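You operate a simulated robot arm through the tools that you are given. There is no shell and no other tool.

The job below is to be done with a simulated robot arm. You get a single attempt, and the scene is never put back.

TASK
Swap the carton's sample for the shade on the order slip.
Fine: the wrong one goes into the free slot of the stand.

Only the result counts: the job must be done as asked and must still hold three seconds after the hand-in. Knocking over, shifting, dropping, spilling or breaking anything else fails it.

THE ROBOT
A 6-joint arm with a two-finger gripper, fixed in place. Base frame: the origin is at the foot of the arm, x ahead of it, y to its left, z up. Lengths are in mm, angles in rad, forces in N, time in s.
With the tool pointing down near the work surface it reaches from about 280 to 700 mm from the base axis. Its first joint turns from -2.897 to 2.897 rad. Payload 3.18 kg.
The tool frame sits at the grasp point between the pads (the TCP): z along the fingers, y along the line on which they close. The tips reach 30 mm beyond it. The gripper opens to 144 mm. The gripper's body begins 103 mm behind the TCP.
Orientation is told as [roll, pitch, yaw] about the base's x, y, z axes, in that order, counted from this pose: with the fingers straight down and closing along the base's y, the tool's x points along the base's -x, its y along +y and its z along -z.

THE INTERFACE
- The arm moves only by the tool move_arm. Its argument "rows" is one flat list of numbers, 7 for each row, row after row: the shift along the tool's x, y, z in m, then the turn, a rotation vector about the tool's x, y, z in rad, then the closure, from 0 (fully open) to 1 (shut). In form: [x, y, z, rx, ry, rz, jaw, x, y, z, rx, ry, rz, jaw, ...]. A call has 1 to 20 rows; each row is the pose to reach, as a shift and turn from the pose commanded when the call began, along the tool's axes at that moment. Rows are played at 5 a second. More than 50 mm and 0.15 rad between two rows, or a gripper value outside its range, and nothing of the call is played. Where a pose cannot be reached the arm comes as near as it can. A force on the tool above 40 N (or 10 N above the force at the start of the call, whichever is more), or a blocked arm, ends the call early, and 0.2 s more pass. Each finger halts on what it meets, pressing with about 25 N; the grip force reading is that of the motor and also rises with nothing between the fingers. The clock runs only during rows and for 0.2 s after the last one: add rows that repeat a pose to give the fingers time. The reply holds the time, the measured pose of the TCP, the force on the tool along the base axes, the opening and the grip force, in the units named above and with some noise, with the torque about the TCP (base axes, N m) and any sound that the robot's microphone picked up.
- Cameras (640 x 400 px; columns grow to the right, rows downward): "scene" is fixed at [399.9, 649.7, 1179]; the picture's right is [-0.97, -0.25, 0.00], its down [-0.10, 0.40, -0.91] and it looks along [0.22, -0.88, -0.42] (base axes); focal length 328 px, centre (320, 200). "wrist" rides on the gripper at [76, 16, -143] in the tool frame; the picture's right is [-0.21, 0.98, 0.00], its down [-0.84, -0.18, -0.51] and it looks along [-0.50, -0.11, 0.86] (tool axes); focal length 218 px, centre (320, 200).
- camera(camera): a new picture of that camera. It takes no simulated time.
- pixel_to_xyz(camera, pixels): there is no depth. For up to 12 entries [column, row, z] of the newest picture of that camera ("zoom" is the newest enlarged one), the place [x, y] in the base frame at which the ray of that pixel passes the height z, good to about 2 mm. It takes no simulated time.
- inspect(camera, box): a new picture of the part [left, top, right, bottom] of that camera's present view, enlarged. It takes no simulated time.
- finish_job(): hands the job in; it is judged then, once.

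Unless the task says otherwise, let go and move clear before handing in.

The tools are called as a command line: name --argument value ..., lists and objects as JSON in quotes. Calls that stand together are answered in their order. move_arm: Moves the arm, as the interface text tells. Its arguments: {"type":"object","properties":{"rows":{"type":"array"}},"required":["rows"]} The other tools are called the same way: camera (camera) takes a picture; pixel_to_xyz (camera, pixels) gives the place at which the rays of pixels pass given heights; inspect (camera, box) takes an enlarged picture of a part of a camera's view; finish_job () hands the job in.

At the start:

```text
clock: 0.0
tcp_pos: [435.7, -54.8, 918.9]
tool_rot: [0.0, -0.002, 0.001]
contact_force: [-0.2, 0.6, -0.3]
wrist_torque: [0.0, 0.01, -0.02]
opening: 144.0
grasp_force: 0.1
```

scene: 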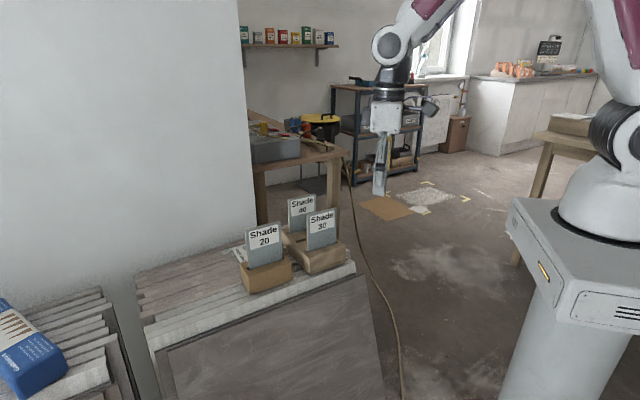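
wrist: 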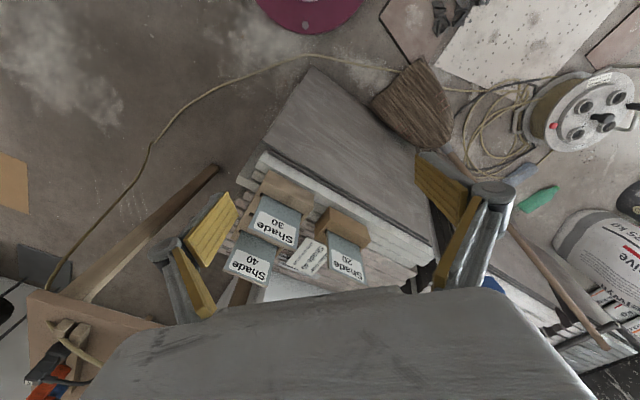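

The scene picture shows three sample plates, Shade 20 at (263,240), Shade 40 at (302,208) and Shade 30 at (321,228), on wooden bases, with a slip near (240,254). I'll enlarge these areas to read the slip and see which base is the carton.

inspect --camera "scene" --box '[210, 180, 370, 310]'

inspect --camera "wrist" --box '[200, 150, 400, 310]'

```text
3.08 times, centred on (290, 245) of scene
```

zoom: 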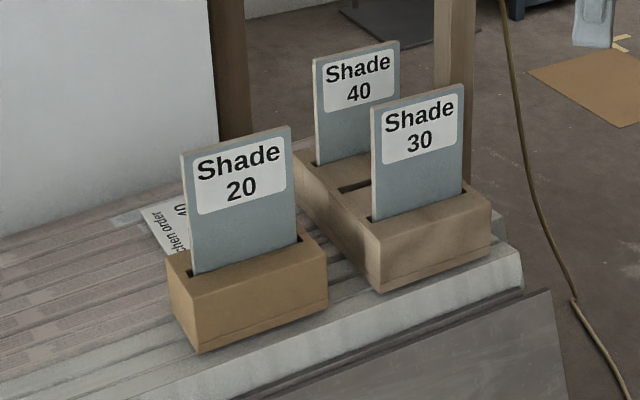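

```text
2.50 times, centred on (300, 230) of wrist
```

zoom: 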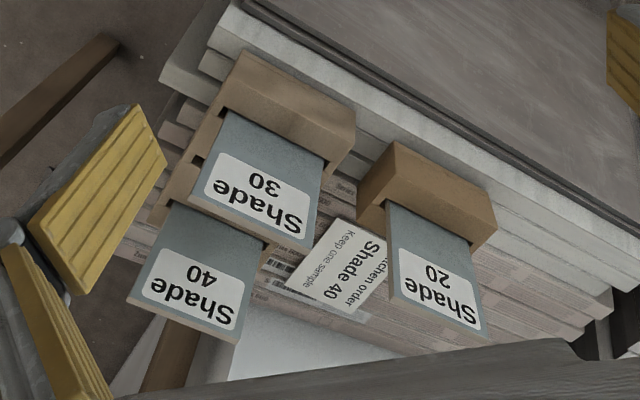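

The slip reads "Kitchen order, Shade 40", so the carton (single box with Shade 20) should get Shade 40, and Shade 20 goes in the middle slot of the three-slot stand. Next I'll locate the plates by intersecting the rays of matching corners in both pictures.

pixel_to_xyz --camera "scene" --pixels '[[245.2, 230.4, 300], [245.2, 230.4, 500], [245.2, 230.4, 700], [280.6, 221.3, 300], [280.6, 221.3, 500], [280.6, 221.3, 700], [288, 199.5, 300], [288, 199.5, 500], [288, 199.5, 700], [336.4, 207.7, 300], [336.4, 207.7, 500], [336.4, 207.7, 700]]'

pixel_to_xyz --camera "wrist" --pixels '[[328.4, 270, 300], [328.4, 270, 500], [328.4, 270, 700], [366.8, 285.2, 300], [366.8, 285.2, 500], [366.8, 285.2, 700], [222.4, 271, 300], [222.4, 271, 500], [222.4, 271, 700], [267, 287, 300], [267, 287, 500], [267, 287, 700]]'

inspect --camera "scene" --box '[225, 220, 305, 300]'

inspect --camera "scene" --box '[270, 190, 360, 280]'

```text
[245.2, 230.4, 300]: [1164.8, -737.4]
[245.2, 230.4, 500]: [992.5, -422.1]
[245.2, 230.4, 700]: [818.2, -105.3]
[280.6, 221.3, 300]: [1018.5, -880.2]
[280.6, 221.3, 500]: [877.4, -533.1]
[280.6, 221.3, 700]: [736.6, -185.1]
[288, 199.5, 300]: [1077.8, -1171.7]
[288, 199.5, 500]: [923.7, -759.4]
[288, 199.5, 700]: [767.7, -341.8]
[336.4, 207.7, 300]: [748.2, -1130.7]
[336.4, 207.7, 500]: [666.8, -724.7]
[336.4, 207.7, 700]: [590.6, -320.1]
```

```text
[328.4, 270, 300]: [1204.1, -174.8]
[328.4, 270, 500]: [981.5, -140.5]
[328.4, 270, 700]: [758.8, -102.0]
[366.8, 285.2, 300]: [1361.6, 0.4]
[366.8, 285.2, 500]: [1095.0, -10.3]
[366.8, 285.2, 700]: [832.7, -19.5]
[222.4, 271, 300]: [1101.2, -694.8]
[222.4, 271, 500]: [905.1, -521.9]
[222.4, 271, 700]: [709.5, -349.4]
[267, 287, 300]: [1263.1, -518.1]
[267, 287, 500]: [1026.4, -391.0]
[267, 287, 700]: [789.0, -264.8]
```

```text
5.00 times, centred on (265, 260) of scene
```

zoom: 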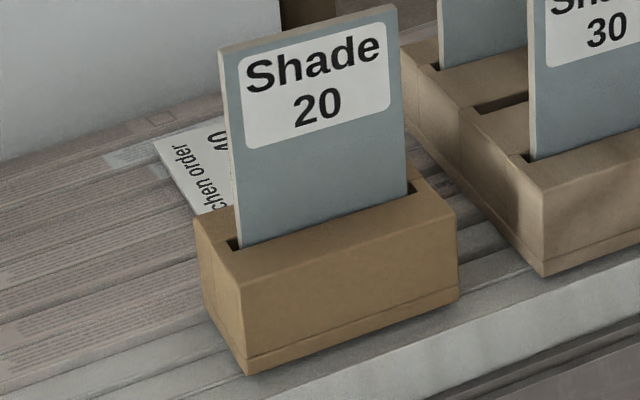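

```text
4.44 times, centred on (315, 235) of scene
```

zoom: 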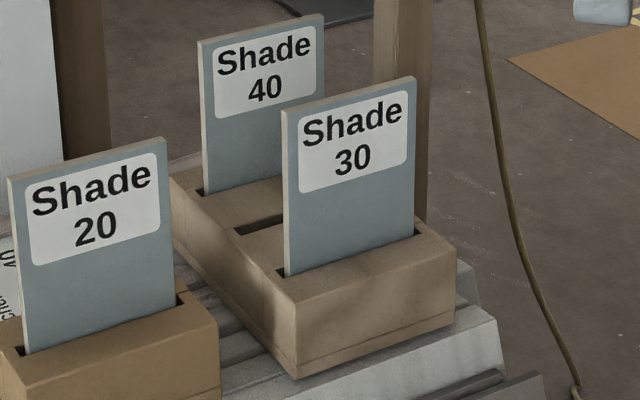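

The corner rays meet at z≈753: the Shade 20 plate runs from about (768,-22) to (699,-92), and Shade 40 from about (726,-231) to (657,-303). All plates stand at 45°. I'll enlarge the wrist view of the slip and the big grey surface at the bottom, and get rays for the table and bases.

inspect --camera "wrist" --box '[300, 220, 360, 290]'

inspect --camera "wrist" --box '[225, 160, 305, 250]'

inspect --camera "scene" --box '[0, 0, 320, 200]'

inspect --camera "wrist" --box '[60, 230, 340, 400]'

```text
5.71 times, centred on (330, 255) of wrist
```

zoom: 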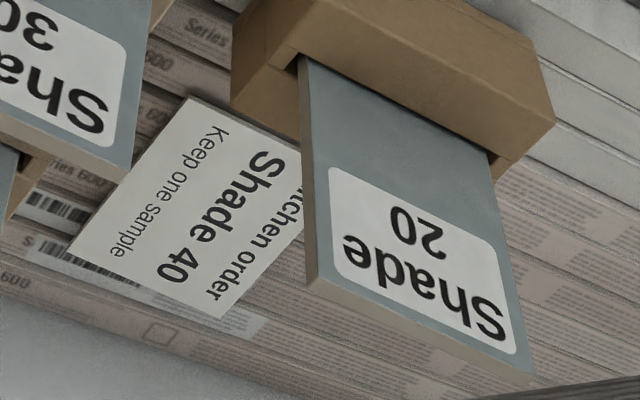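

```text
4.44 times, centred on (265, 205) of wrist
```

zoom: 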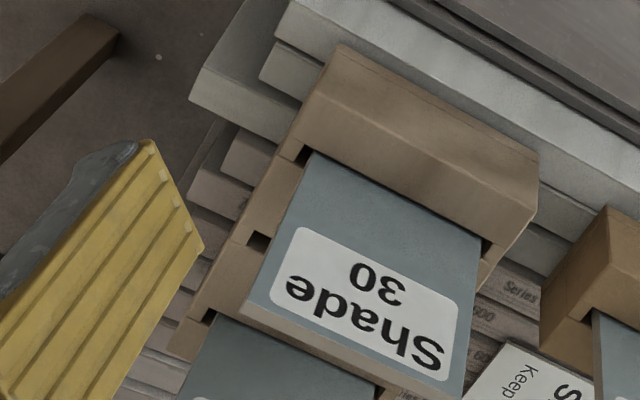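

```text
2.00 times, centred on (160, 100) of scene
```

zoom: 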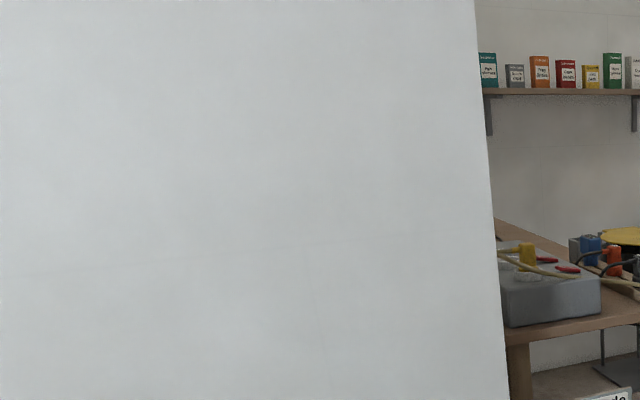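

```text
2.29 times, centred on (200, 315) of wrist
```

zoom: 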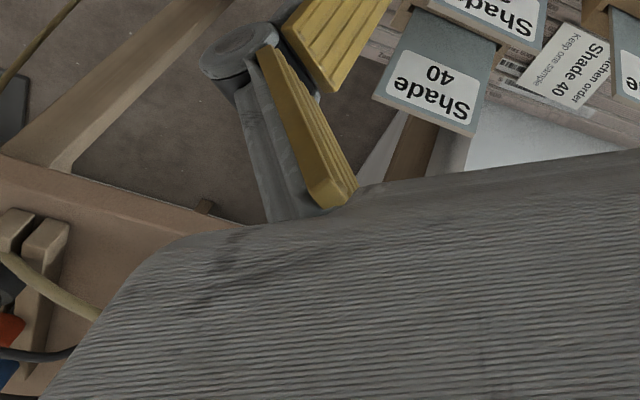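

The big ribbed grey surface in the wrist view is the gripper's own body; the slip clearly reads "Kitchen order, Shade 40, Keep one sample". Now I'll find the heights of the table and bases and where the white panel stands (scene corner about (257,225)).

pixel_to_xyz --camera "scene" --pixels '[[256.9, 225.5, 550], [256.9, 225.5, 650], [186, 257, 550], [186, 257, 650], [250.4, 295, 550], [250.4, 295, 650], [292.6, 281.0, 550], [292.6, 281.0, 650], [306.9, 214.2, 753], [315.6, 193.7, 753], [353, 262, 600], [353, 262, 700]]'

inspect --camera "wrist" --box '[310, 195, 390, 250]'

inspect --camera "wrist" --box '[240, 160, 320, 215]'

```text
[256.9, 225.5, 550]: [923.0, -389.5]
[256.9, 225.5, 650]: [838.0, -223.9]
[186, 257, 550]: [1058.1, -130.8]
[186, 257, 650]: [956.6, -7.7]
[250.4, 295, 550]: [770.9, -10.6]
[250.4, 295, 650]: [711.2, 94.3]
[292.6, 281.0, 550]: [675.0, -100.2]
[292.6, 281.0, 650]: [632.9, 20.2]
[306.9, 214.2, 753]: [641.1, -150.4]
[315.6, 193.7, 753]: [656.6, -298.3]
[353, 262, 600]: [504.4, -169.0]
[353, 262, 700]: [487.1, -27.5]
```

```text
7.27 times, centred on (350, 222) of wrist
```

zoom: 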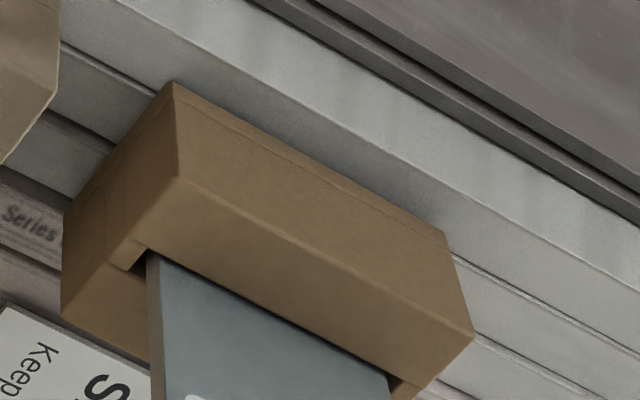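

```text
7.27 times, centred on (280, 188) of wrist
```

zoom: 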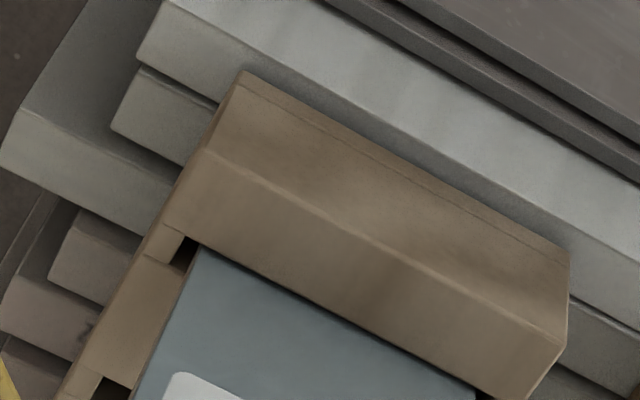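

pixel_to_xyz --camera "wrist" --pixels '[[329.6, 205.8, 550], [329.6, 205.8, 650], [367.2, 226.4, 550], [367.2, 226.4, 650], [330.5, 219, 650], [371, 240.3, 650], [269.3, 170.3, 550], [269.3, 170.3, 650], [314.2, 195.8, 550], [314.2, 195.8, 650], [264.3, 181, 650], [314, 209.3, 650]]'

pixel_to_xyz --camera "scene" --pixels '[[249, 275, 650], [292.2, 261.6, 650], [310.6, 275.2, 550], [310.6, 275.2, 650], [345.7, 262.6, 550], [345.7, 262.6, 650], [310, 257, 650], [345.7, 246, 650]]'

```text
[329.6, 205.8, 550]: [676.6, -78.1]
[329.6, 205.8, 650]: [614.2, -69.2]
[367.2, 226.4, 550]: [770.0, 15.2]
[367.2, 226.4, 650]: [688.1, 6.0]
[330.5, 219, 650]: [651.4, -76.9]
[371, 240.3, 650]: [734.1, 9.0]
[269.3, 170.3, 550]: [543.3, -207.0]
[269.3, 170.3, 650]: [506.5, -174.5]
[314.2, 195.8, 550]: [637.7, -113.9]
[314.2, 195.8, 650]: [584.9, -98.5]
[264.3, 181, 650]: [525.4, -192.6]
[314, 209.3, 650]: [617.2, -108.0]
```

```text
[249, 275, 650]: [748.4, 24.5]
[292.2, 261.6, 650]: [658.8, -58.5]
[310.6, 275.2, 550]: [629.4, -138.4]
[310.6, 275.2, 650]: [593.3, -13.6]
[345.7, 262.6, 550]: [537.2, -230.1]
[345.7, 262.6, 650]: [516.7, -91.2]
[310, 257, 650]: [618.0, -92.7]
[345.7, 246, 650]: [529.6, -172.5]
```

The rays agree on a table at z≈571, both bases' tops at z≈634, plate tops at z≈753, slots 62 mm apart, and the white panel well behind. I'll move to a viewing pose above and beside the stand, turned 45°, staying above the plates.

move_arm --rows '[-0.01275, -0.0295, 0.0086, 0, 0, -0.0982, 0, -0.0255, -0.059, 0.01725, 0, 0, -0.1963, 0, -0.03825, -0.0885, 0.0259, 0, 0, -0.2945, 0, -0.051, -0.118, 0.0345, 0, 0, -0.3927, 0, -0.06375, -0.1475, 0.0431, 0, 0, -0.4909, 0, -0.0765, -0.177, 0.05175, 0, 0, -0.589, 0, -0.08925, -0.2065, 0.0604, 0, 0, -0.6872, 0, -0.102, -0.236, 0.069, 0, 0, -0.7854, 0, -0.102, -0.236, 0.069, 0, 0, -0.7854, 0]'

camera --camera "wrist"

camera --camera "scene"

```text
clock: 2.0
tcp_pos: [536.5, -290.6, 850.9]
tool_rot: [0.001, -0.001, 0.79]
contact_force: [0.0, 0.2, 0.0]
wrist_torque: [0.03, 0.02, -0.01]
opening: 143.9
grasp_force: 0.1
```

```text
taken
```

wrist: 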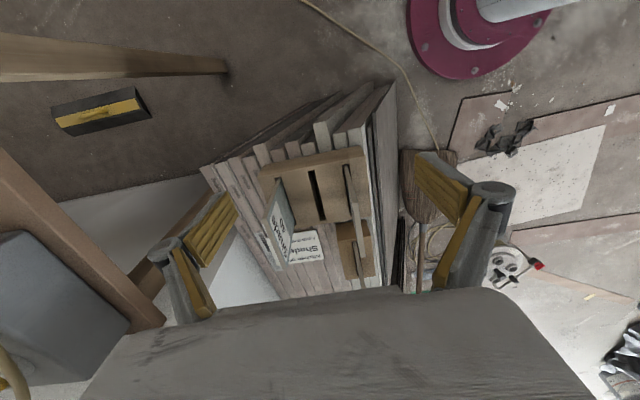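

```text
taken
```

scene: 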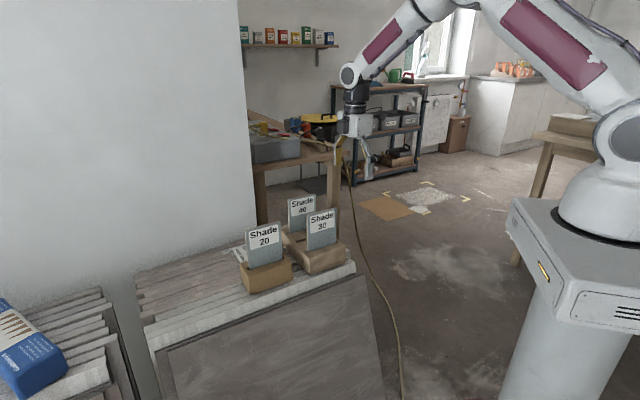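

The turned wrist view shows the stand along its slots, with the free middle slot at about (316,195) between the plates. I'll enlarge it for accurate slot measurements.

inspect --camera "wrist" --box '[255, 140, 375, 225]'

inspect --camera "wrist" --box '[255, 205, 395, 295]'

```text
4.71 times, centred on (315, 182) of wrist
```

zoom: 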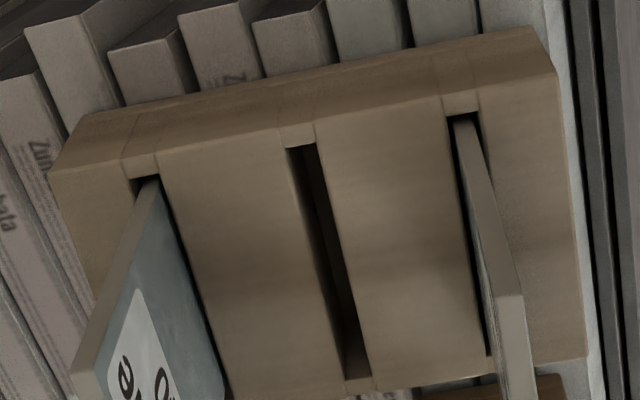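

```text
4.44 times, centred on (325, 250) of wrist
```

zoom: 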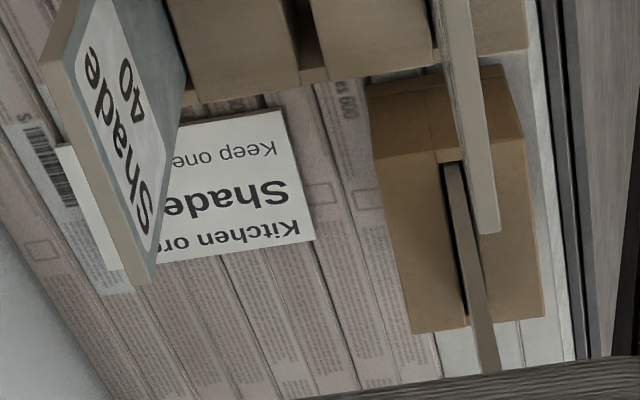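

pixel_to_xyz --camera "wrist" --pixels '[[308.0, 171.2, 634], [313.9, 170.3, 634], [320.5, 220.2, 634], [326.0, 219.6, 634], [343.7, 165.4, 634], [348.6, 164.6, 634], [277.2, 178.6, 634], [281, 177.3, 634], [352.0, 241.7, 634], [357.0, 241.0, 634]]'

pixel_to_xyz --camera "wrist" --pixels '[[352.6, 202.2, 753], [358.1, 201.7, 753], [361, 246.6, 753], [365, 246.6, 753], [262, 224.0, 753], [267.3, 223.7, 753]]'

```text
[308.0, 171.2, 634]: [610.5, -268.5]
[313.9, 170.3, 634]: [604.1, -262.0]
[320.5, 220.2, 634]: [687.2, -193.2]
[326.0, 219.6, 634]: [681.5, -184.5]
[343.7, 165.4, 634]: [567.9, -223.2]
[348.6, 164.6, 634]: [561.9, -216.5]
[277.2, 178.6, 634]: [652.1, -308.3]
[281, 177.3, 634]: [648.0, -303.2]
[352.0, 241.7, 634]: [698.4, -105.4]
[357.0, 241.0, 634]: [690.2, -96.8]
```

```text
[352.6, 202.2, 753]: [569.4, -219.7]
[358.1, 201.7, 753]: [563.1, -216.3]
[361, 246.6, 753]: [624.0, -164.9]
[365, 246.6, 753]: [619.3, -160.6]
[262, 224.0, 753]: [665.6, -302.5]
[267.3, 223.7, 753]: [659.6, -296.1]
```

The free slot measures about 108 × 10 mm, centred near (646,-227), and the plates are about 7 mm thick. I'll test the reach by moving high above the Shade 20 plate at about (733,-60), with the tips staying at z≈810.

move_arm --rows '[-0.0378, 0.003, 0.0014, 0, 0, 0, 0, -0.0757, 0.006, 0.0028, 0, 0, 0, 0, -0.1135, 0.009, 0.0041, 0, 0, 0, 0, -0.1513, 0.012, 0.0055, 0, 0, 0, 0, -0.1891, 0.015, 0.0069, 0, 0, 0, 0, -0.227, 0.018, 0.0083, 0, 0, 0, 0, -0.2648, 0.021, 0.0096, 0, 0, 0, 0, -0.3026, 0.024, 0.011, 0, 0, 0, 0, -0.3026, 0.024, 0.011, 0, 0, 0, 0, -0.3026, 0.024, 0.011, 0, 0, 0, 0]'

camera --camera "wrist"

camera --camera "scene"

```text
clock: 4.2
tcp_pos: [684.3, -52.7, 815.3]
tool_rot: [-0.026, -0.022, 0.787]
contact_force: [0.2, -0.2, -0.2]
wrist_torque: [0.02, -0.01, 0.0]
opening: 143.9
grasp_force: 0.0
out of reach, approached as far as the arm can: row 4, 5, 6, 7, 8, 9, 10
```

```text
taken
```

wrist: 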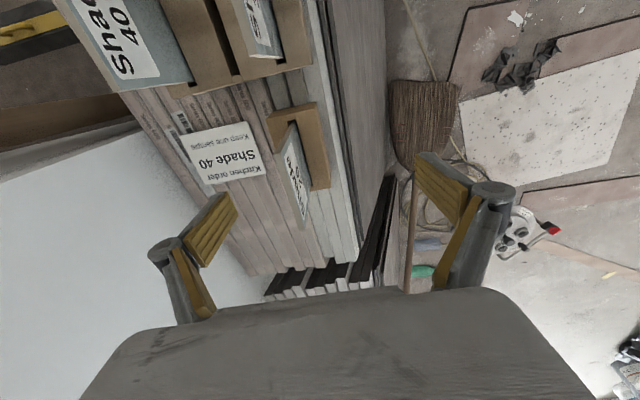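

```text
taken
```

scene: 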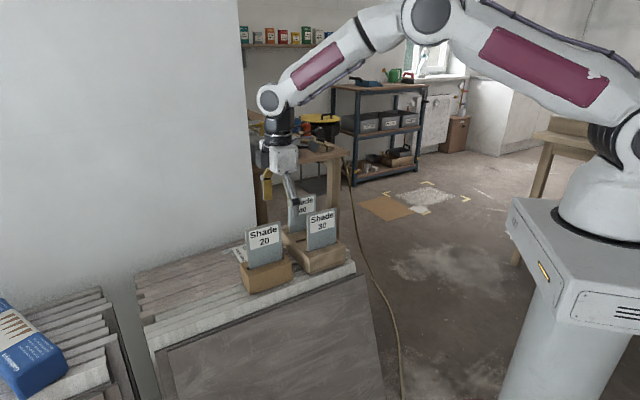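

With a vertical tool the arm stops at about 686 mm from the axis (measured (684,-53,815)), so the plates at about 740 mm need a tilted tool. I'll grip the plates by their side edges (100 mm wide), with the tool turned to yaw -45° and tilted outward. First I'll back off and turn at a safe height.

move_arm --rows '[0.0065, 0.0088, -0.0033, 0, 0, 0.1309, 0, 0.013, 0.0177, -0.0067, 0, 0, 0.2618, 0, 0.0195, 0.0265, -0.01, 0, 0, 0.3927, 0, 0.0259, 0.0353, -0.0133, 0, 0, 0.5236, 0, 0.0324, 0.0442, -0.0167, 0, 0, 0.6545, 0, 0.0389, 0.053, -0.02, 0, 0, 0.7854, 0, 0.0454, 0.0618, -0.0233, 0, 0, 0.9163, 0, 0.0519, 0.0707, -0.0267, 0, 0, 1.0472, 0, 0.0584, 0.0795, -0.03, 0, 0, 1.1781, 0, 0.0648, 0.0883, -0.0333, 0, 0, 1.309, 0, 0.0713, 0.0972, -0.0367, 0, 0, 1.4399, 0, 0.0778, 0.106, -0.04, 0, 0, 1.5708, 0, 0.0778, 0.106, -0.04, 0, 0, 1.5708, 0]'

camera --camera "wrist"

```text
clock: 7.0
tcp_pos: [552.1, -33.6, 852.1]
tool_rot: [0.001, -0.002, -0.786]
contact_force: [-0.3, 0.2, 0.0]
wrist_torque: [0.04, 0.01, -0.04]
opening: 144.1
grasp_force: 0.0
out of reach, approached as far as the arm can: row 1
```

```text
taken
```

wrist: 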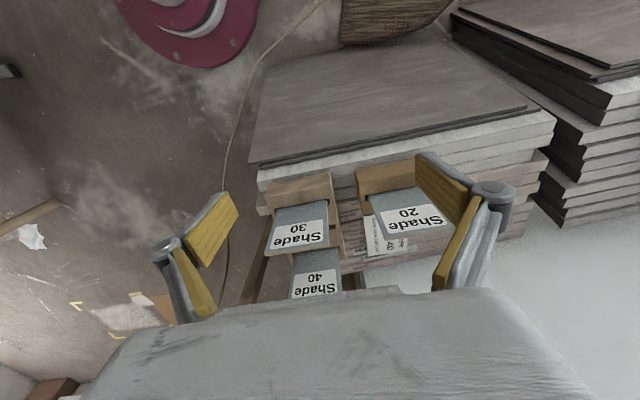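

The arm obeyed at (552,-34,852) with yaw -45°. I'll now tilt the tool 25° outward and hover over the Shade 20 plate at about z=860 to check the reach.

move_arm --rows '[-0.0245, 0.0182, -0.0013, 0, -0.109, 0, 0, -0.0489, 0.0364, -0.0027, 0, -0.218, 0, 0, -0.0734, 0.0547, -0.004, 0, -0.327, 0, 0, -0.0978, 0.0729, -0.0053, 0, -0.436, 0, 0, -0.1223, 0.0911, -0.0067, 0, -0.436, 0, 0, -0.1467, 0.1093, -0.008, 0, -0.436, 0, 0, -0.1467, 0.1093, -0.008, 0, -0.436, 0, 0, -0.1467, 0.1093, -0.008, 0, -0.436, 0, 0]'

camera --camera "wrist"

camera --camera "scene"

```text
clock: 8.8
tcp_pos: [735.8, -60.5, 861.1]
tool_rot: [0.001, -0.436, -0.784]
contact_force: [-0.5, -0.2, 1.2]
wrist_torque: [0.02, 0.01, -0.02]
opening: 144.0
grasp_force: 0.0
```

```text
taken
```

wrist: 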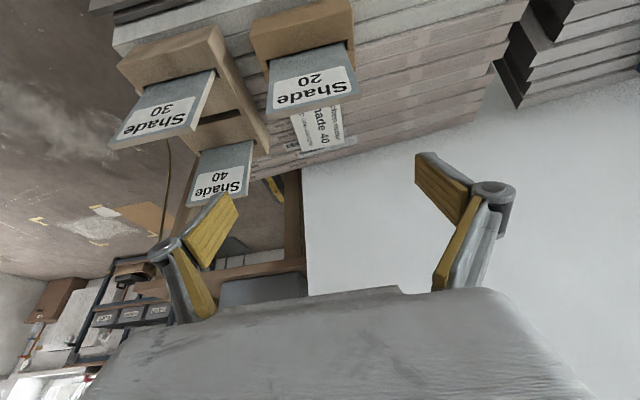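

```text
taken
```

scene: 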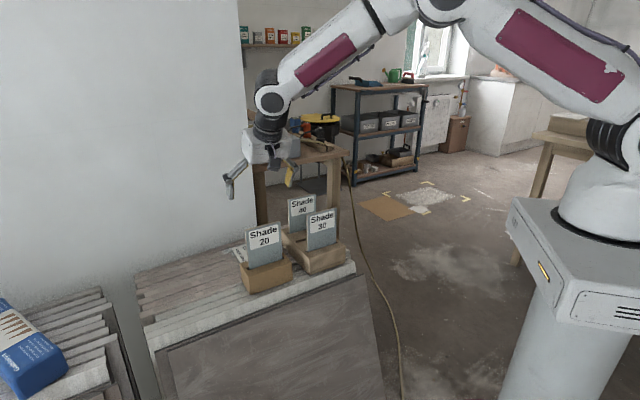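

The tilted pose reaches (735,-60,861) without a limit message. I'll enlarge both views of the Shade 20 plate for an accurate position before descending.

inspect --camera "wrist" --box '[240, 0, 368, 120]'

inspect --camera "scene" --box '[236, 218, 296, 298]'

inspect --camera "scene" --box '[280, 190, 350, 275]'

move_arm --rows '[0, 0, 0, 0, 0, 0, 0]'

```text
3.33 times, centred on (304, 60) of wrist
```

zoom: 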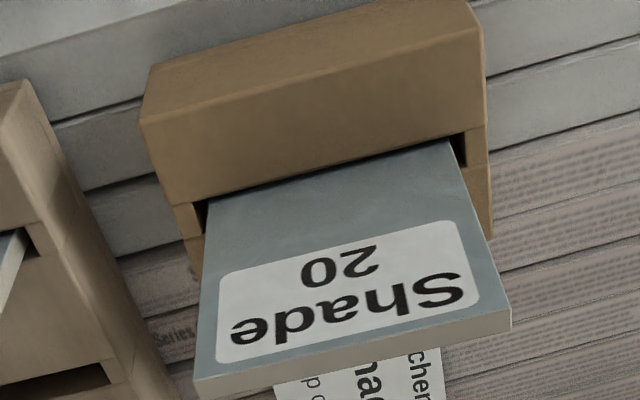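

```text
5.00 times, centred on (266, 258) of scene
```

zoom: 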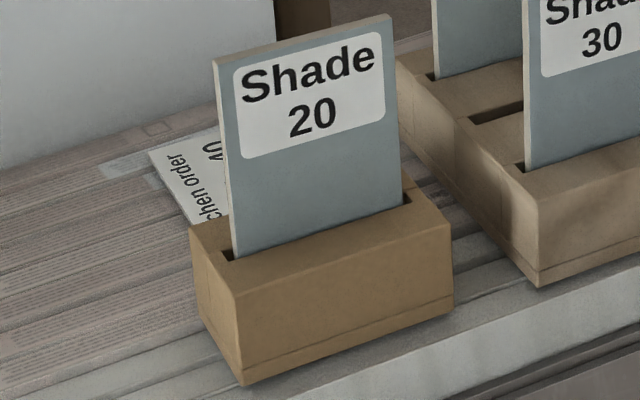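

```text
4.71 times, centred on (315, 232) of scene
```

zoom: 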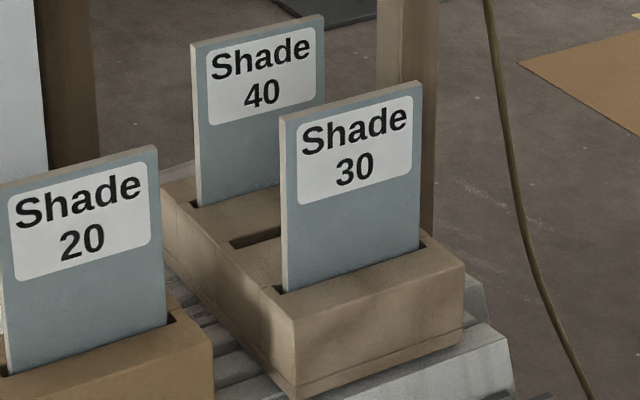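

```text
clock: 9.2
tcp_pos: [734.9, -60.8, 862.2]
tool_rot: [0.003, -0.437, -0.785]
contact_force: [-0.4, 1.1, 0.8]
wrist_torque: [-0.01, -0.01, 0.0]
opening: 144.1
grasp_force: 0.0
```

pixel_to_xyz --camera "wrist" --pixels '[[361.3, 92.7, 740], [361.3, 92.7, 760], [266.8, 114.3, 740], [266.8, 114.3, 760], [265.5, 63.3, 634], [348.6, 41.4, 634]]'

pixel_to_xyz --camera "scene" --pixels '[[245.8, 231.2, 740], [245.8, 231.2, 760], [280.6, 222.4, 740], [280.6, 222.4, 760], [248.6, 269.4, 634], [282.4, 258.6, 634]]'

```text
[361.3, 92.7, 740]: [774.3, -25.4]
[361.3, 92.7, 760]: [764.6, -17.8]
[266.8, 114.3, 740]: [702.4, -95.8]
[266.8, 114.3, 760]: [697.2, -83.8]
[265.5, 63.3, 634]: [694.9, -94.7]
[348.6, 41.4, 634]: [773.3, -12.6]
```

```text
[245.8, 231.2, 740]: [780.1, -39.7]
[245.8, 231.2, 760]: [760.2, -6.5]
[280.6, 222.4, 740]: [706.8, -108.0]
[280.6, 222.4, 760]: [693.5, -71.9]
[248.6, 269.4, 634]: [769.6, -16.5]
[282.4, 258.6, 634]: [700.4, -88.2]
```

The two views agree: Shade 20's centre is at about (737,-57), top z≈751, while the TCP is at (735,-61). I'll shift 4 mm along the plate and descend 60 mm, which keeps the tips above the plate top, then check alignment.

move_arm --rows '[0.0066, 0.001, 0.0135, 0, 0, 0, 0, 0.0131, 0.002, 0.027, 0, 0, 0, 0, 0.0197, 0.003, 0.0405, 0, 0, 0, 0, 0.0263, 0.004, 0.054, 0, 0, 0, 0, 0.0263, 0.004, 0.054, 0, 0, 0, 0]'

camera --camera "wrist"

inspect --camera "scene" --box '[210, 160, 310, 290]'

```text
clock: 10.4
tcp_pos: [736.6, -56.1, 801.6]
tool_rot: [0.001, -0.436, -0.786]
contact_force: [-0.8, -0.2, 1.1]
wrist_torque: [-0.01, 0.01, -0.05]
opening: 144.0
grasp_force: 0.1
```

```text
taken
```

wrist: 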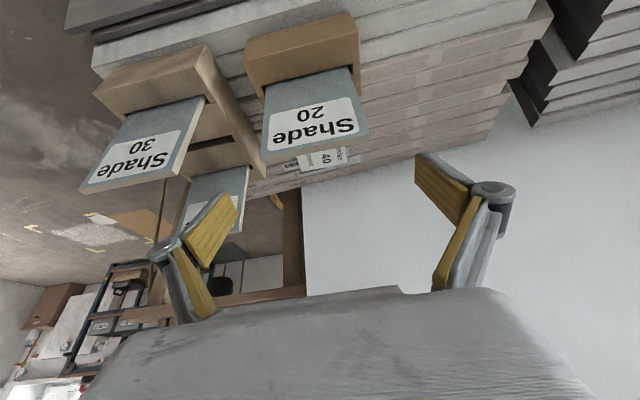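

```text
3.08 times, centred on (260, 225) of scene
```

zoom: 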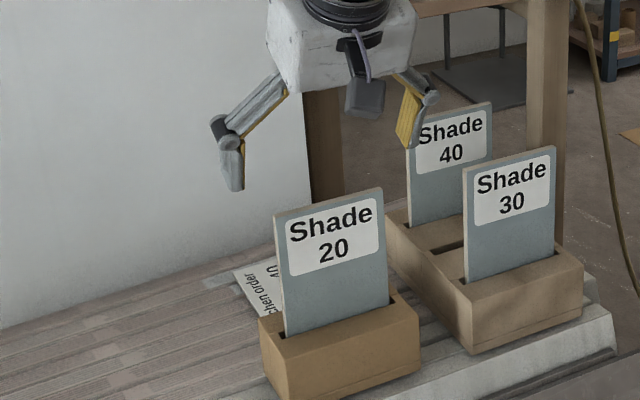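

The gripper is centred over Shade 20 at z≈802, with nothing touched. I'll descend another 50 mm so the fingers straddle the plate's edges with about 20 mm of clearance, then look again.

move_arm --rows '[0.0053, 0, 0.0113, 0, 0, 0, 0, 0.0106, 0, 0.0227, 0, 0, 0, 0, 0.0158, 0, 0.034, 0, 0, 0, 0, 0.0211, 0, 0.0453, 0, 0, 0, 0, 0.0211, 0, 0.0453, 0, 0, 0, 0]'

camera --camera "wrist"

inspect --camera "scene" --box '[210, 160, 310, 290]'

```text
clock: 11.6
tcp_pos: [735.9, -56.2, 751.5]
tool_rot: [0.001, -0.437, -0.786]
contact_force: [-0.5, -0.5, -0.4]
wrist_torque: [0.01, 0.02, 0.0]
opening: 144.0
grasp_force: 0.1
```

```text
taken
```

wrist: 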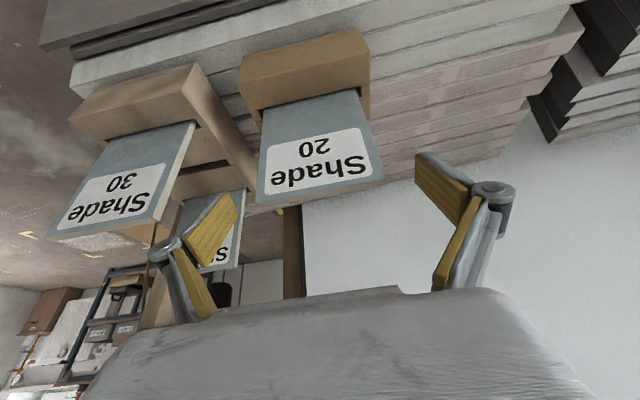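

```text
3.08 times, centred on (260, 225) of scene
```

zoom: 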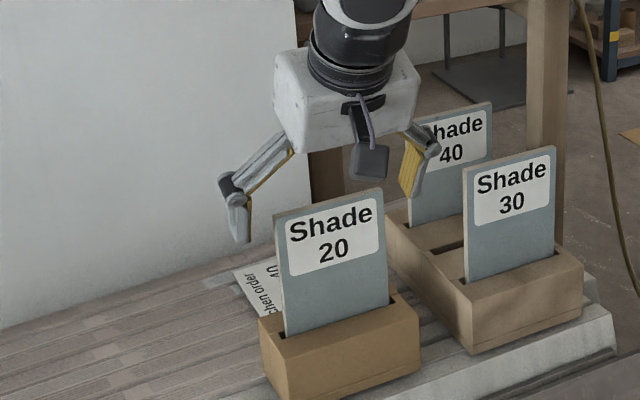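

The plate's top edge runs from (258,203) to (385,178), which is centred on the TCP's pixel (320,192), so alignment is within about 1–2 mm. I'll zoom in once to refine it before going down to grip height.

inspect --camera "wrist" --box '[220, 100, 430, 231]'

```text
3.05 times, centred on (325, 166) of wrist
```

zoom: 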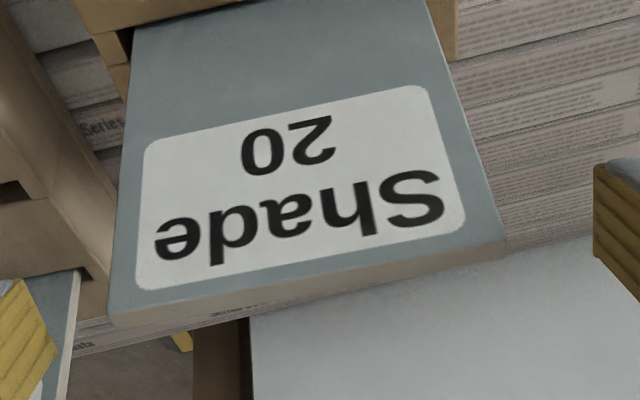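

pixel_to_xyz --camera "wrist" --pixels '[[255.8, 205.3, 751], [386, 181.7, 751], [320.4, 191.7, 751], [255.8, 205.3, 755], [386, 181.7, 755]]'

```text
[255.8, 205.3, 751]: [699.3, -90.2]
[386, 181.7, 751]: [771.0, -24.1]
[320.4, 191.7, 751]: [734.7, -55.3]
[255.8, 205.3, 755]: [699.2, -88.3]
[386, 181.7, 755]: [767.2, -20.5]
```

The plate centre is about 1 mm toward -w and 1.7 mm back from the TCP. I'll correct that while descending 36 mm to grip height and pre-close the fingers to about 110 mm.

move_arm --rows '[0.0036, -0.0003, 0.0083, 0, 0, 0, 0, 0.0072, -0.0006, 0.0165, 0, 0, 0, 0, 0.0107, -0.0009, 0.0248, 0, 0, 0, 0, 0.0143, -0.001, 0.033, 0, 0, 0, 0, 0.0143, -0.001, 0.033, 0, 0, 0, 0.1, 0.0143, -0.001, 0.033, 0, 0, 0, 0.236, 0.0143, -0.001, 0.033, 0, 0, 0, 0.236]'

camera --camera "wrist"

inspect --camera "scene" --box '[220, 180, 300, 290]'

```text
clock: 13.2
tcp_pos: [737.0, -58.9, 716.1]
tool_rot: [0.002, -0.436, -0.785]
contact_force: [0.8, 0.1, 0.5]
wrist_torque: [-0.01, -0.01, 0.0]
opening: 110.0
grasp_force: 0.0
```

```text
taken
```

wrist: 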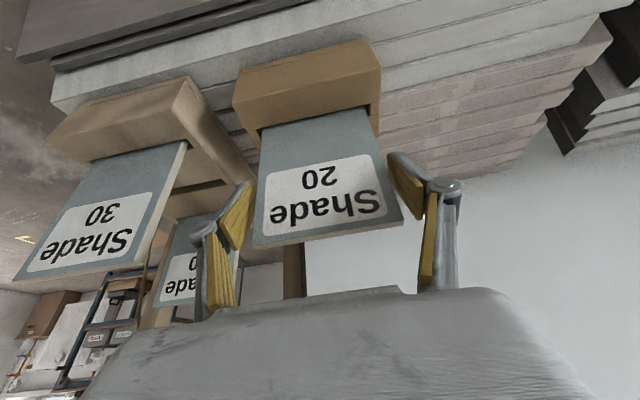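

```text
3.64 times, centred on (260, 235) of scene
```

zoom: 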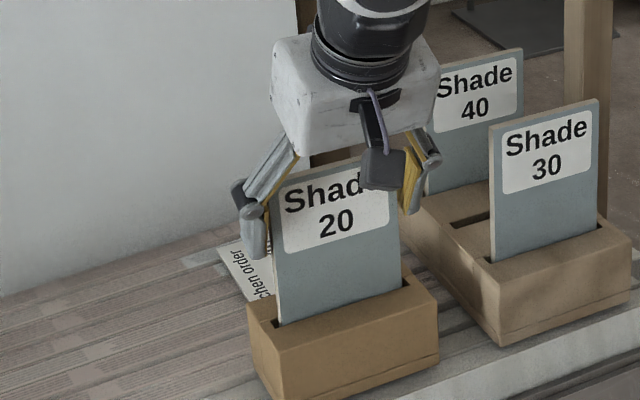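

The fingers are at 110 mm on either side of the plate with no contact force. I'll zoom in on both finger gaps before closing.

inspect --camera "wrist" --box '[190, 130, 450, 290]'

```text
2.46 times, centred on (320, 210) of wrist
```

zoom: 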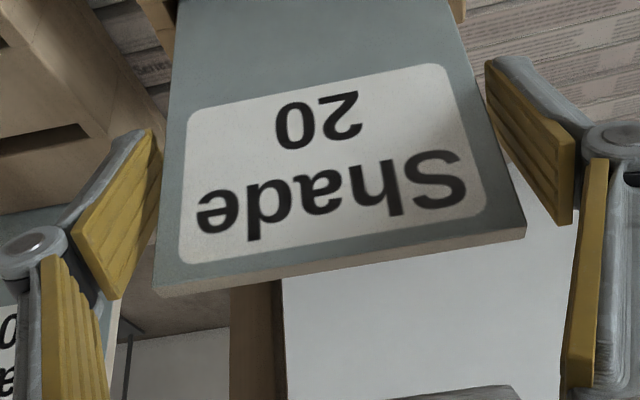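

Both gaps look even, so I'll close onto the plate's edges in small steps and watch the forces.

move_arm --rows '[0, 0, 0, 0, 0, 0, 0.26, 0, 0, 0, 0, 0, 0, 0.28, 0, 0, 0, 0, 0, 0, 0.3, 0, 0, 0, 0, 0, 0, 0.32, 0, 0, 0, 0, 0, 0, 0.34, 0, 0, 0, 0, 0, 0, 0.36, 0, 0, 0, 0, 0, 0, 0.36]'

inspect --camera "wrist" --box '[190, 130, 450, 290]'

inspect --camera "scene" --box '[236, 218, 296, 298]'

```text
clock: 14.8
tcp_pos: [736.6, -59.3, 716.7]
tool_rot: [0.0, -0.437, -0.786]
contact_force: [0.8, 1.6, 3.0]
wrist_torque: [0.14, 0.0, 0.02]
opening: 99.7
grasp_force: 25.0
```

```text
2.46 times, centred on (320, 210) of wrist
```

zoom: 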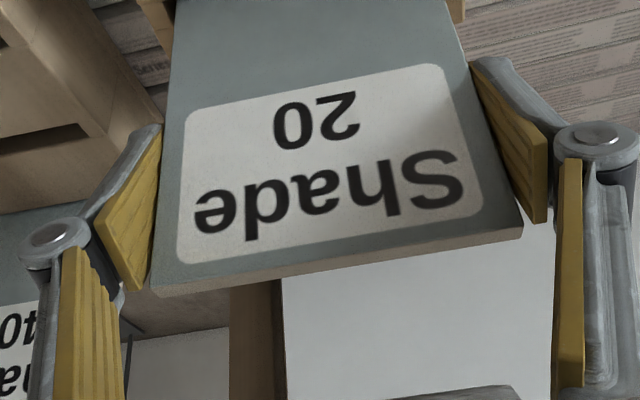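

```text
5.00 times, centred on (266, 258) of scene
```

zoom: 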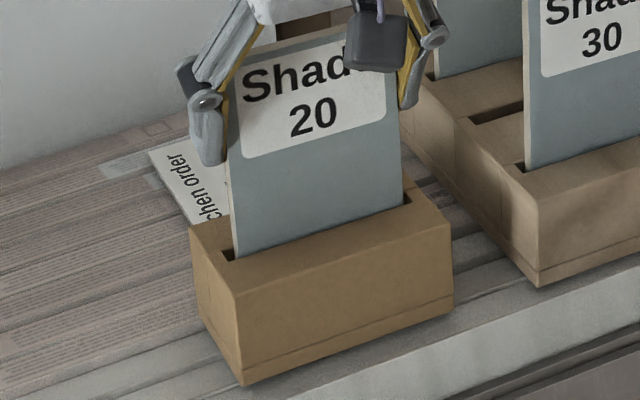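

The grip is solid: opening 99.7 mm, grip force 25 N, and the carton hasn't moved. I'll lift 20 mm slowly and check that the carton stays put.

move_arm --rows '[-0.0021, 0, -0.0045, 0, 0, 0, 0.36, -0.0042, 0, -0.0091, 0, 0, 0, 0.36, -0.0063, 0, -0.0136, 0, 0, 0, 0.36, -0.0085, 0, -0.0181, 0, 0, 0, 0.36, -0.0085, 0, -0.0181, 0, 0, 0, 0.36]'

inspect --camera "scene" --box '[236, 218, 296, 298]'

```text
clock: 16.0
tcp_pos: [734.7, -56.8, 735.7]
tool_rot: [0.002, -0.436, -0.786]
contact_force: [-0.2, -0.2, -3.4]
wrist_torque: [0.01, 0.02, -0.02]
opening: 99.6
grasp_force: 25.0
```

```text
5.00 times, centred on (266, 258) of scene
```

zoom: 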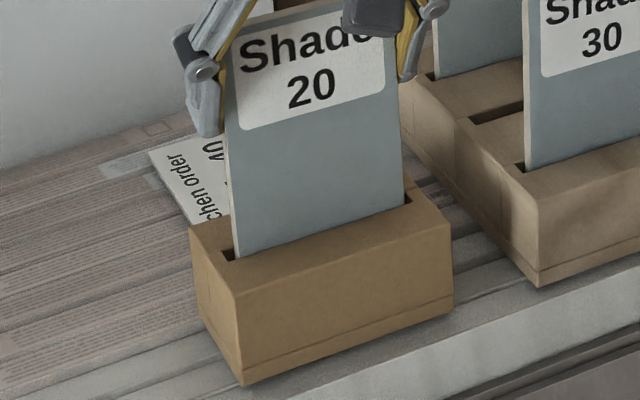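

The plate is rising (load about 3.4 N) and the carton is still. I'll lift a further 45 mm and look for the plate's lower edge.

move_arm --rows '[-0.0038, 0, -0.0082, 0, 0, 0, 0.36, -0.0076, 0, -0.0163, 0, 0, 0, 0.36, -0.0114, 0, -0.0245, 0, 0, 0, 0.36, -0.0152, 0, -0.0326, 0, 0, 0, 0.36, -0.019, 0, -0.0408, 0, 0, 0, 0.36, -0.019, 0, -0.0408, 0, 0, 0, 0.36]'

inspect --camera "scene" --box '[226, 198, 306, 298]'

camera --camera "wrist"

```text
clock: 17.4
tcp_pos: [735.6, -58.1, 781.3]
tool_rot: [0.001, -0.437, -0.785]
contact_force: [-0.2, -0.4, -2.9]
wrist_torque: [0.02, 0.03, -0.02]
opening: 99.6
grasp_force: 25.4
```

```text
4.00 times, centred on (266, 248) of scene
```

zoom: 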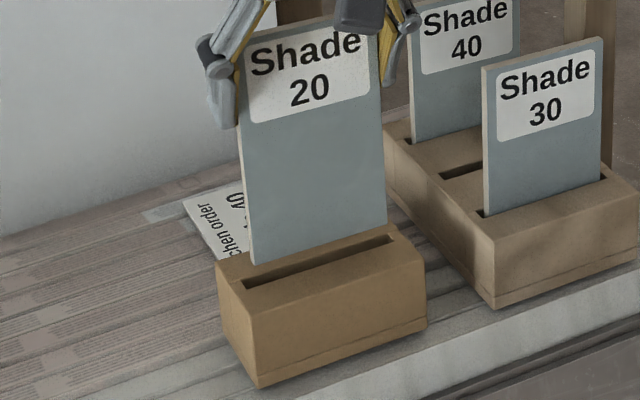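

```text
taken
```

wrist: 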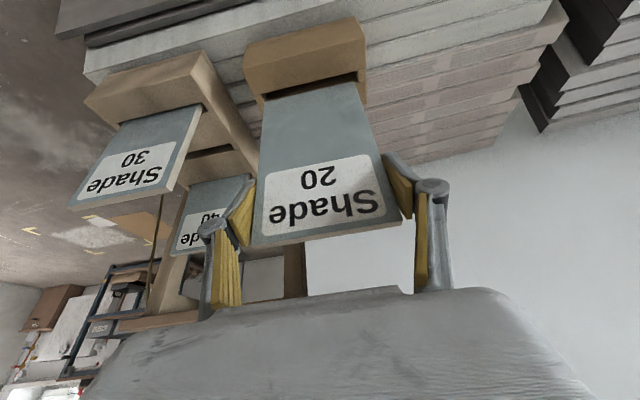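

pixel_to_xyz --camera "scene" --pixels '[[249.5, 264.3, 640], [249.5, 264.3, 660], [282.5, 253.8, 640], [282.5, 253.8, 660], [248.3, 267.5, 634], [284, 258.3, 634]]'

inspect --camera "scene" --box '[236, 238, 286, 288]'

inspect --camera "scene" --box '[285, 215, 345, 275]'

```text
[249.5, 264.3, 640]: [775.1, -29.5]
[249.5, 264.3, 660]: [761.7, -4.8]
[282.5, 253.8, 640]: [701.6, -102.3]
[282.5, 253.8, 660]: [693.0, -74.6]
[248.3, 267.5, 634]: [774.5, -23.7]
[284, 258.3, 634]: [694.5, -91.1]
```

```text
8.00 times, centred on (261, 263) of scene
```

zoom: 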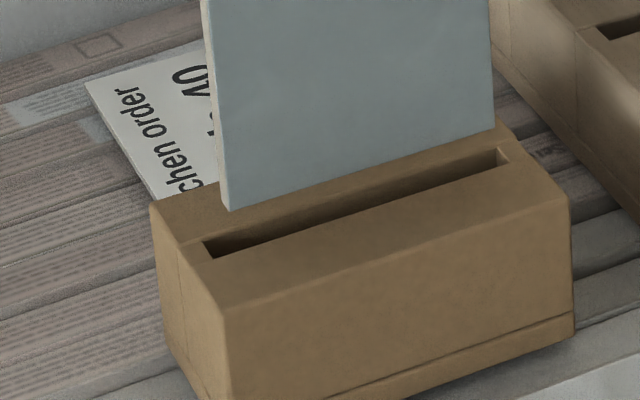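

```text
6.67 times, centred on (315, 245) of scene
```

zoom: 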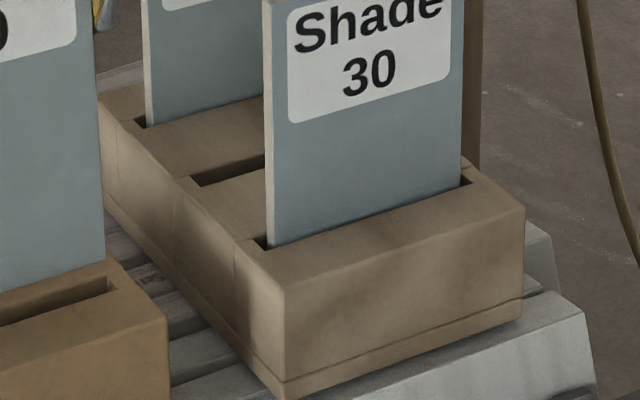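

pixel_to_xyz --camera "scene" --pixels '[[247.1, 269.1, 634], [283.9, 257.5, 634], [296.4, 242.3, 634], [295.5, 241.55, 634], [297.5, 243.05, 634], [288.4, 233.7, 634]]'

inspect --camera "wrist" --box '[130, 100, 290, 260]'

```text
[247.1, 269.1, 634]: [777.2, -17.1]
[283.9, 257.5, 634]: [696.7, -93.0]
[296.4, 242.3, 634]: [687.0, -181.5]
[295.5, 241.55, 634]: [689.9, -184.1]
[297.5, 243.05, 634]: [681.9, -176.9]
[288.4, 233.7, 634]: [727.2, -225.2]
```

```text
2.50 times, centred on (210, 180) of wrist
```

zoom: 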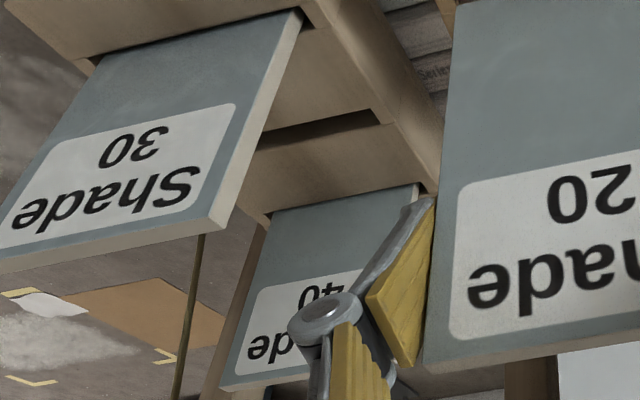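

inspect --camera "wrist" --box '[170, 60, 380, 190]'

inspect --camera "wrist" --box '[180, 110, 270, 170]'

inspect --camera "wrist" --box '[250, 60, 380, 120]'

```text
3.05 times, centred on (275, 125) of wrist
```

zoom: 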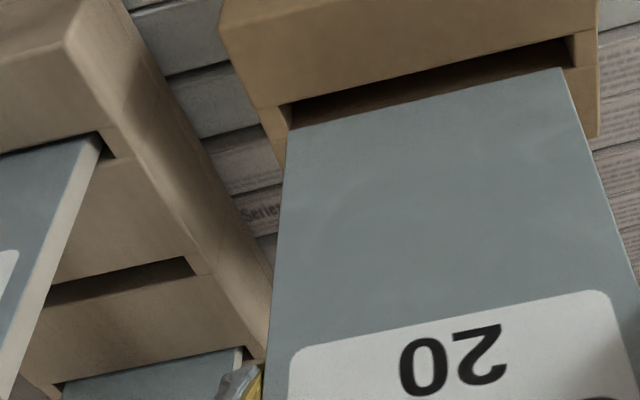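

```text
6.67 times, centred on (225, 140) of wrist
```

zoom: 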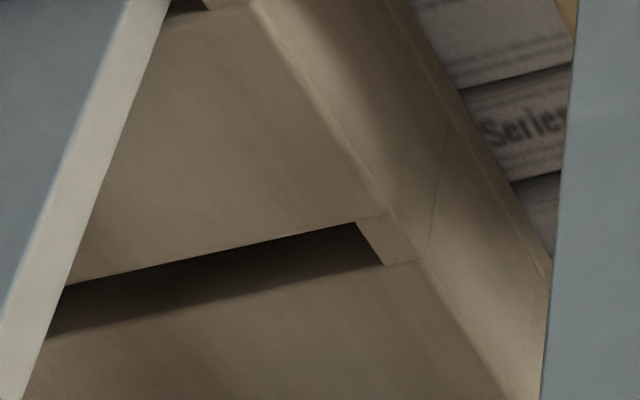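

```text
4.92 times, centred on (315, 90) of wrist
```

zoom: 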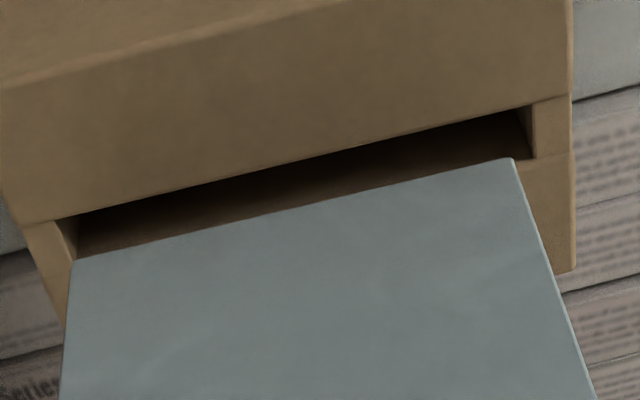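

pixel_to_xyz --camera "wrist" --pixels '[[357.9, 71.1, 634], [358.7, 81.5, 634], [261.1, 94.1, 634], [230.2, 143.3, 634], [234.7, 149.7, 634], [186.8, 153, 634], [183, 160.5, 634]]'

```text
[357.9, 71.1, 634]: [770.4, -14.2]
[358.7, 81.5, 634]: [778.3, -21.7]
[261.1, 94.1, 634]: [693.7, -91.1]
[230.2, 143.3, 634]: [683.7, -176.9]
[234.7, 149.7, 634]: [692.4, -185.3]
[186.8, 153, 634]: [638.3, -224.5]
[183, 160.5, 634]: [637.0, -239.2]
```

pixel_to_xyz --camera "wrist" --pixels '[[354.2, 81.5, 648], [264.8, 102.8, 648], [354.2, 81.5, 650], [264.8, 102.8, 650]]'

inspect --camera "wrist" --box '[235, 190, 415, 260]'

```text
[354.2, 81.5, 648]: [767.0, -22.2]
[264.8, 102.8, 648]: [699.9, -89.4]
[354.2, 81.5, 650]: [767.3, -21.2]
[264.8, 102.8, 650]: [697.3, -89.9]
```

```text
3.56 times, centred on (325, 225) of wrist
```

zoom: 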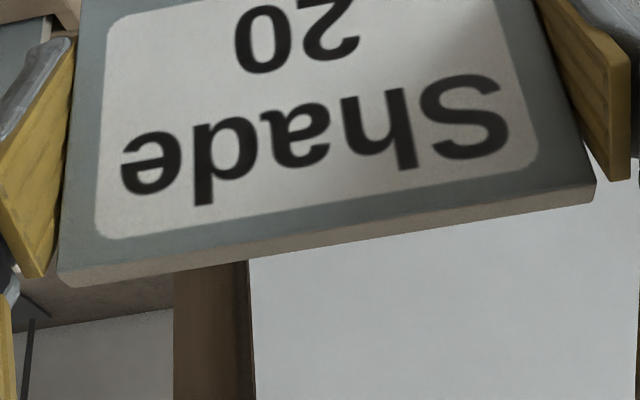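

The plate is fully out, with its bottom at z≈649 (seated bottom ≈584, slot depth ≈50). From this view the carton slot centre is at n≈-560 and w≈480, and the free slot is about 54 mm further back and 176 mm along -w. I'll raise the plate another 125 mm, slightly inward, so it clears the other plates' tops.

move_arm --rows '[-0.0043, 0, -0.021, 0, 0, 0, 0.36, -0.0085, 0, -0.042, 0, 0, 0, 0.36, -0.0128, 0, -0.063, 0, 0, 0, 0.36, -0.0171, 0, -0.084, 0, 0, 0, 0.36, -0.0213, 0, -0.105, 0, 0, 0, 0.36, -0.0256, 0, -0.126, 0, 0, 0, 0.36, -0.0256, 0, -0.126, 0, 0, 0, 0.36]'

camera --camera "scene"

```text
clock: 19.0
tcp_pos: [715.5, -36.2, 905.7]
tool_rot: [0.002, -0.436, -0.786]
contact_force: [-0.1, 0.0, -2.6]
wrist_torque: [0.03, -0.02, 0.01]
opening: 99.4
grasp_force: 24.6
```

```text
taken
```

scene: 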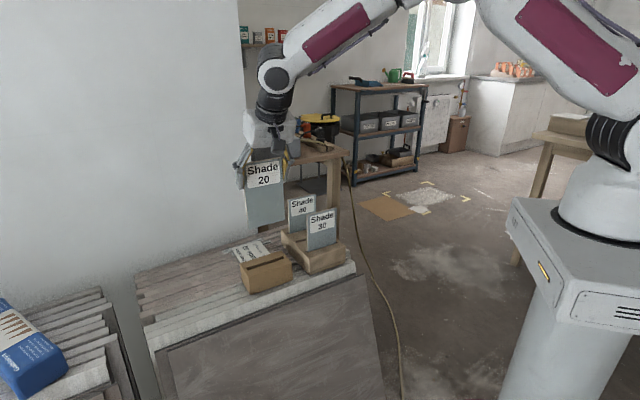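

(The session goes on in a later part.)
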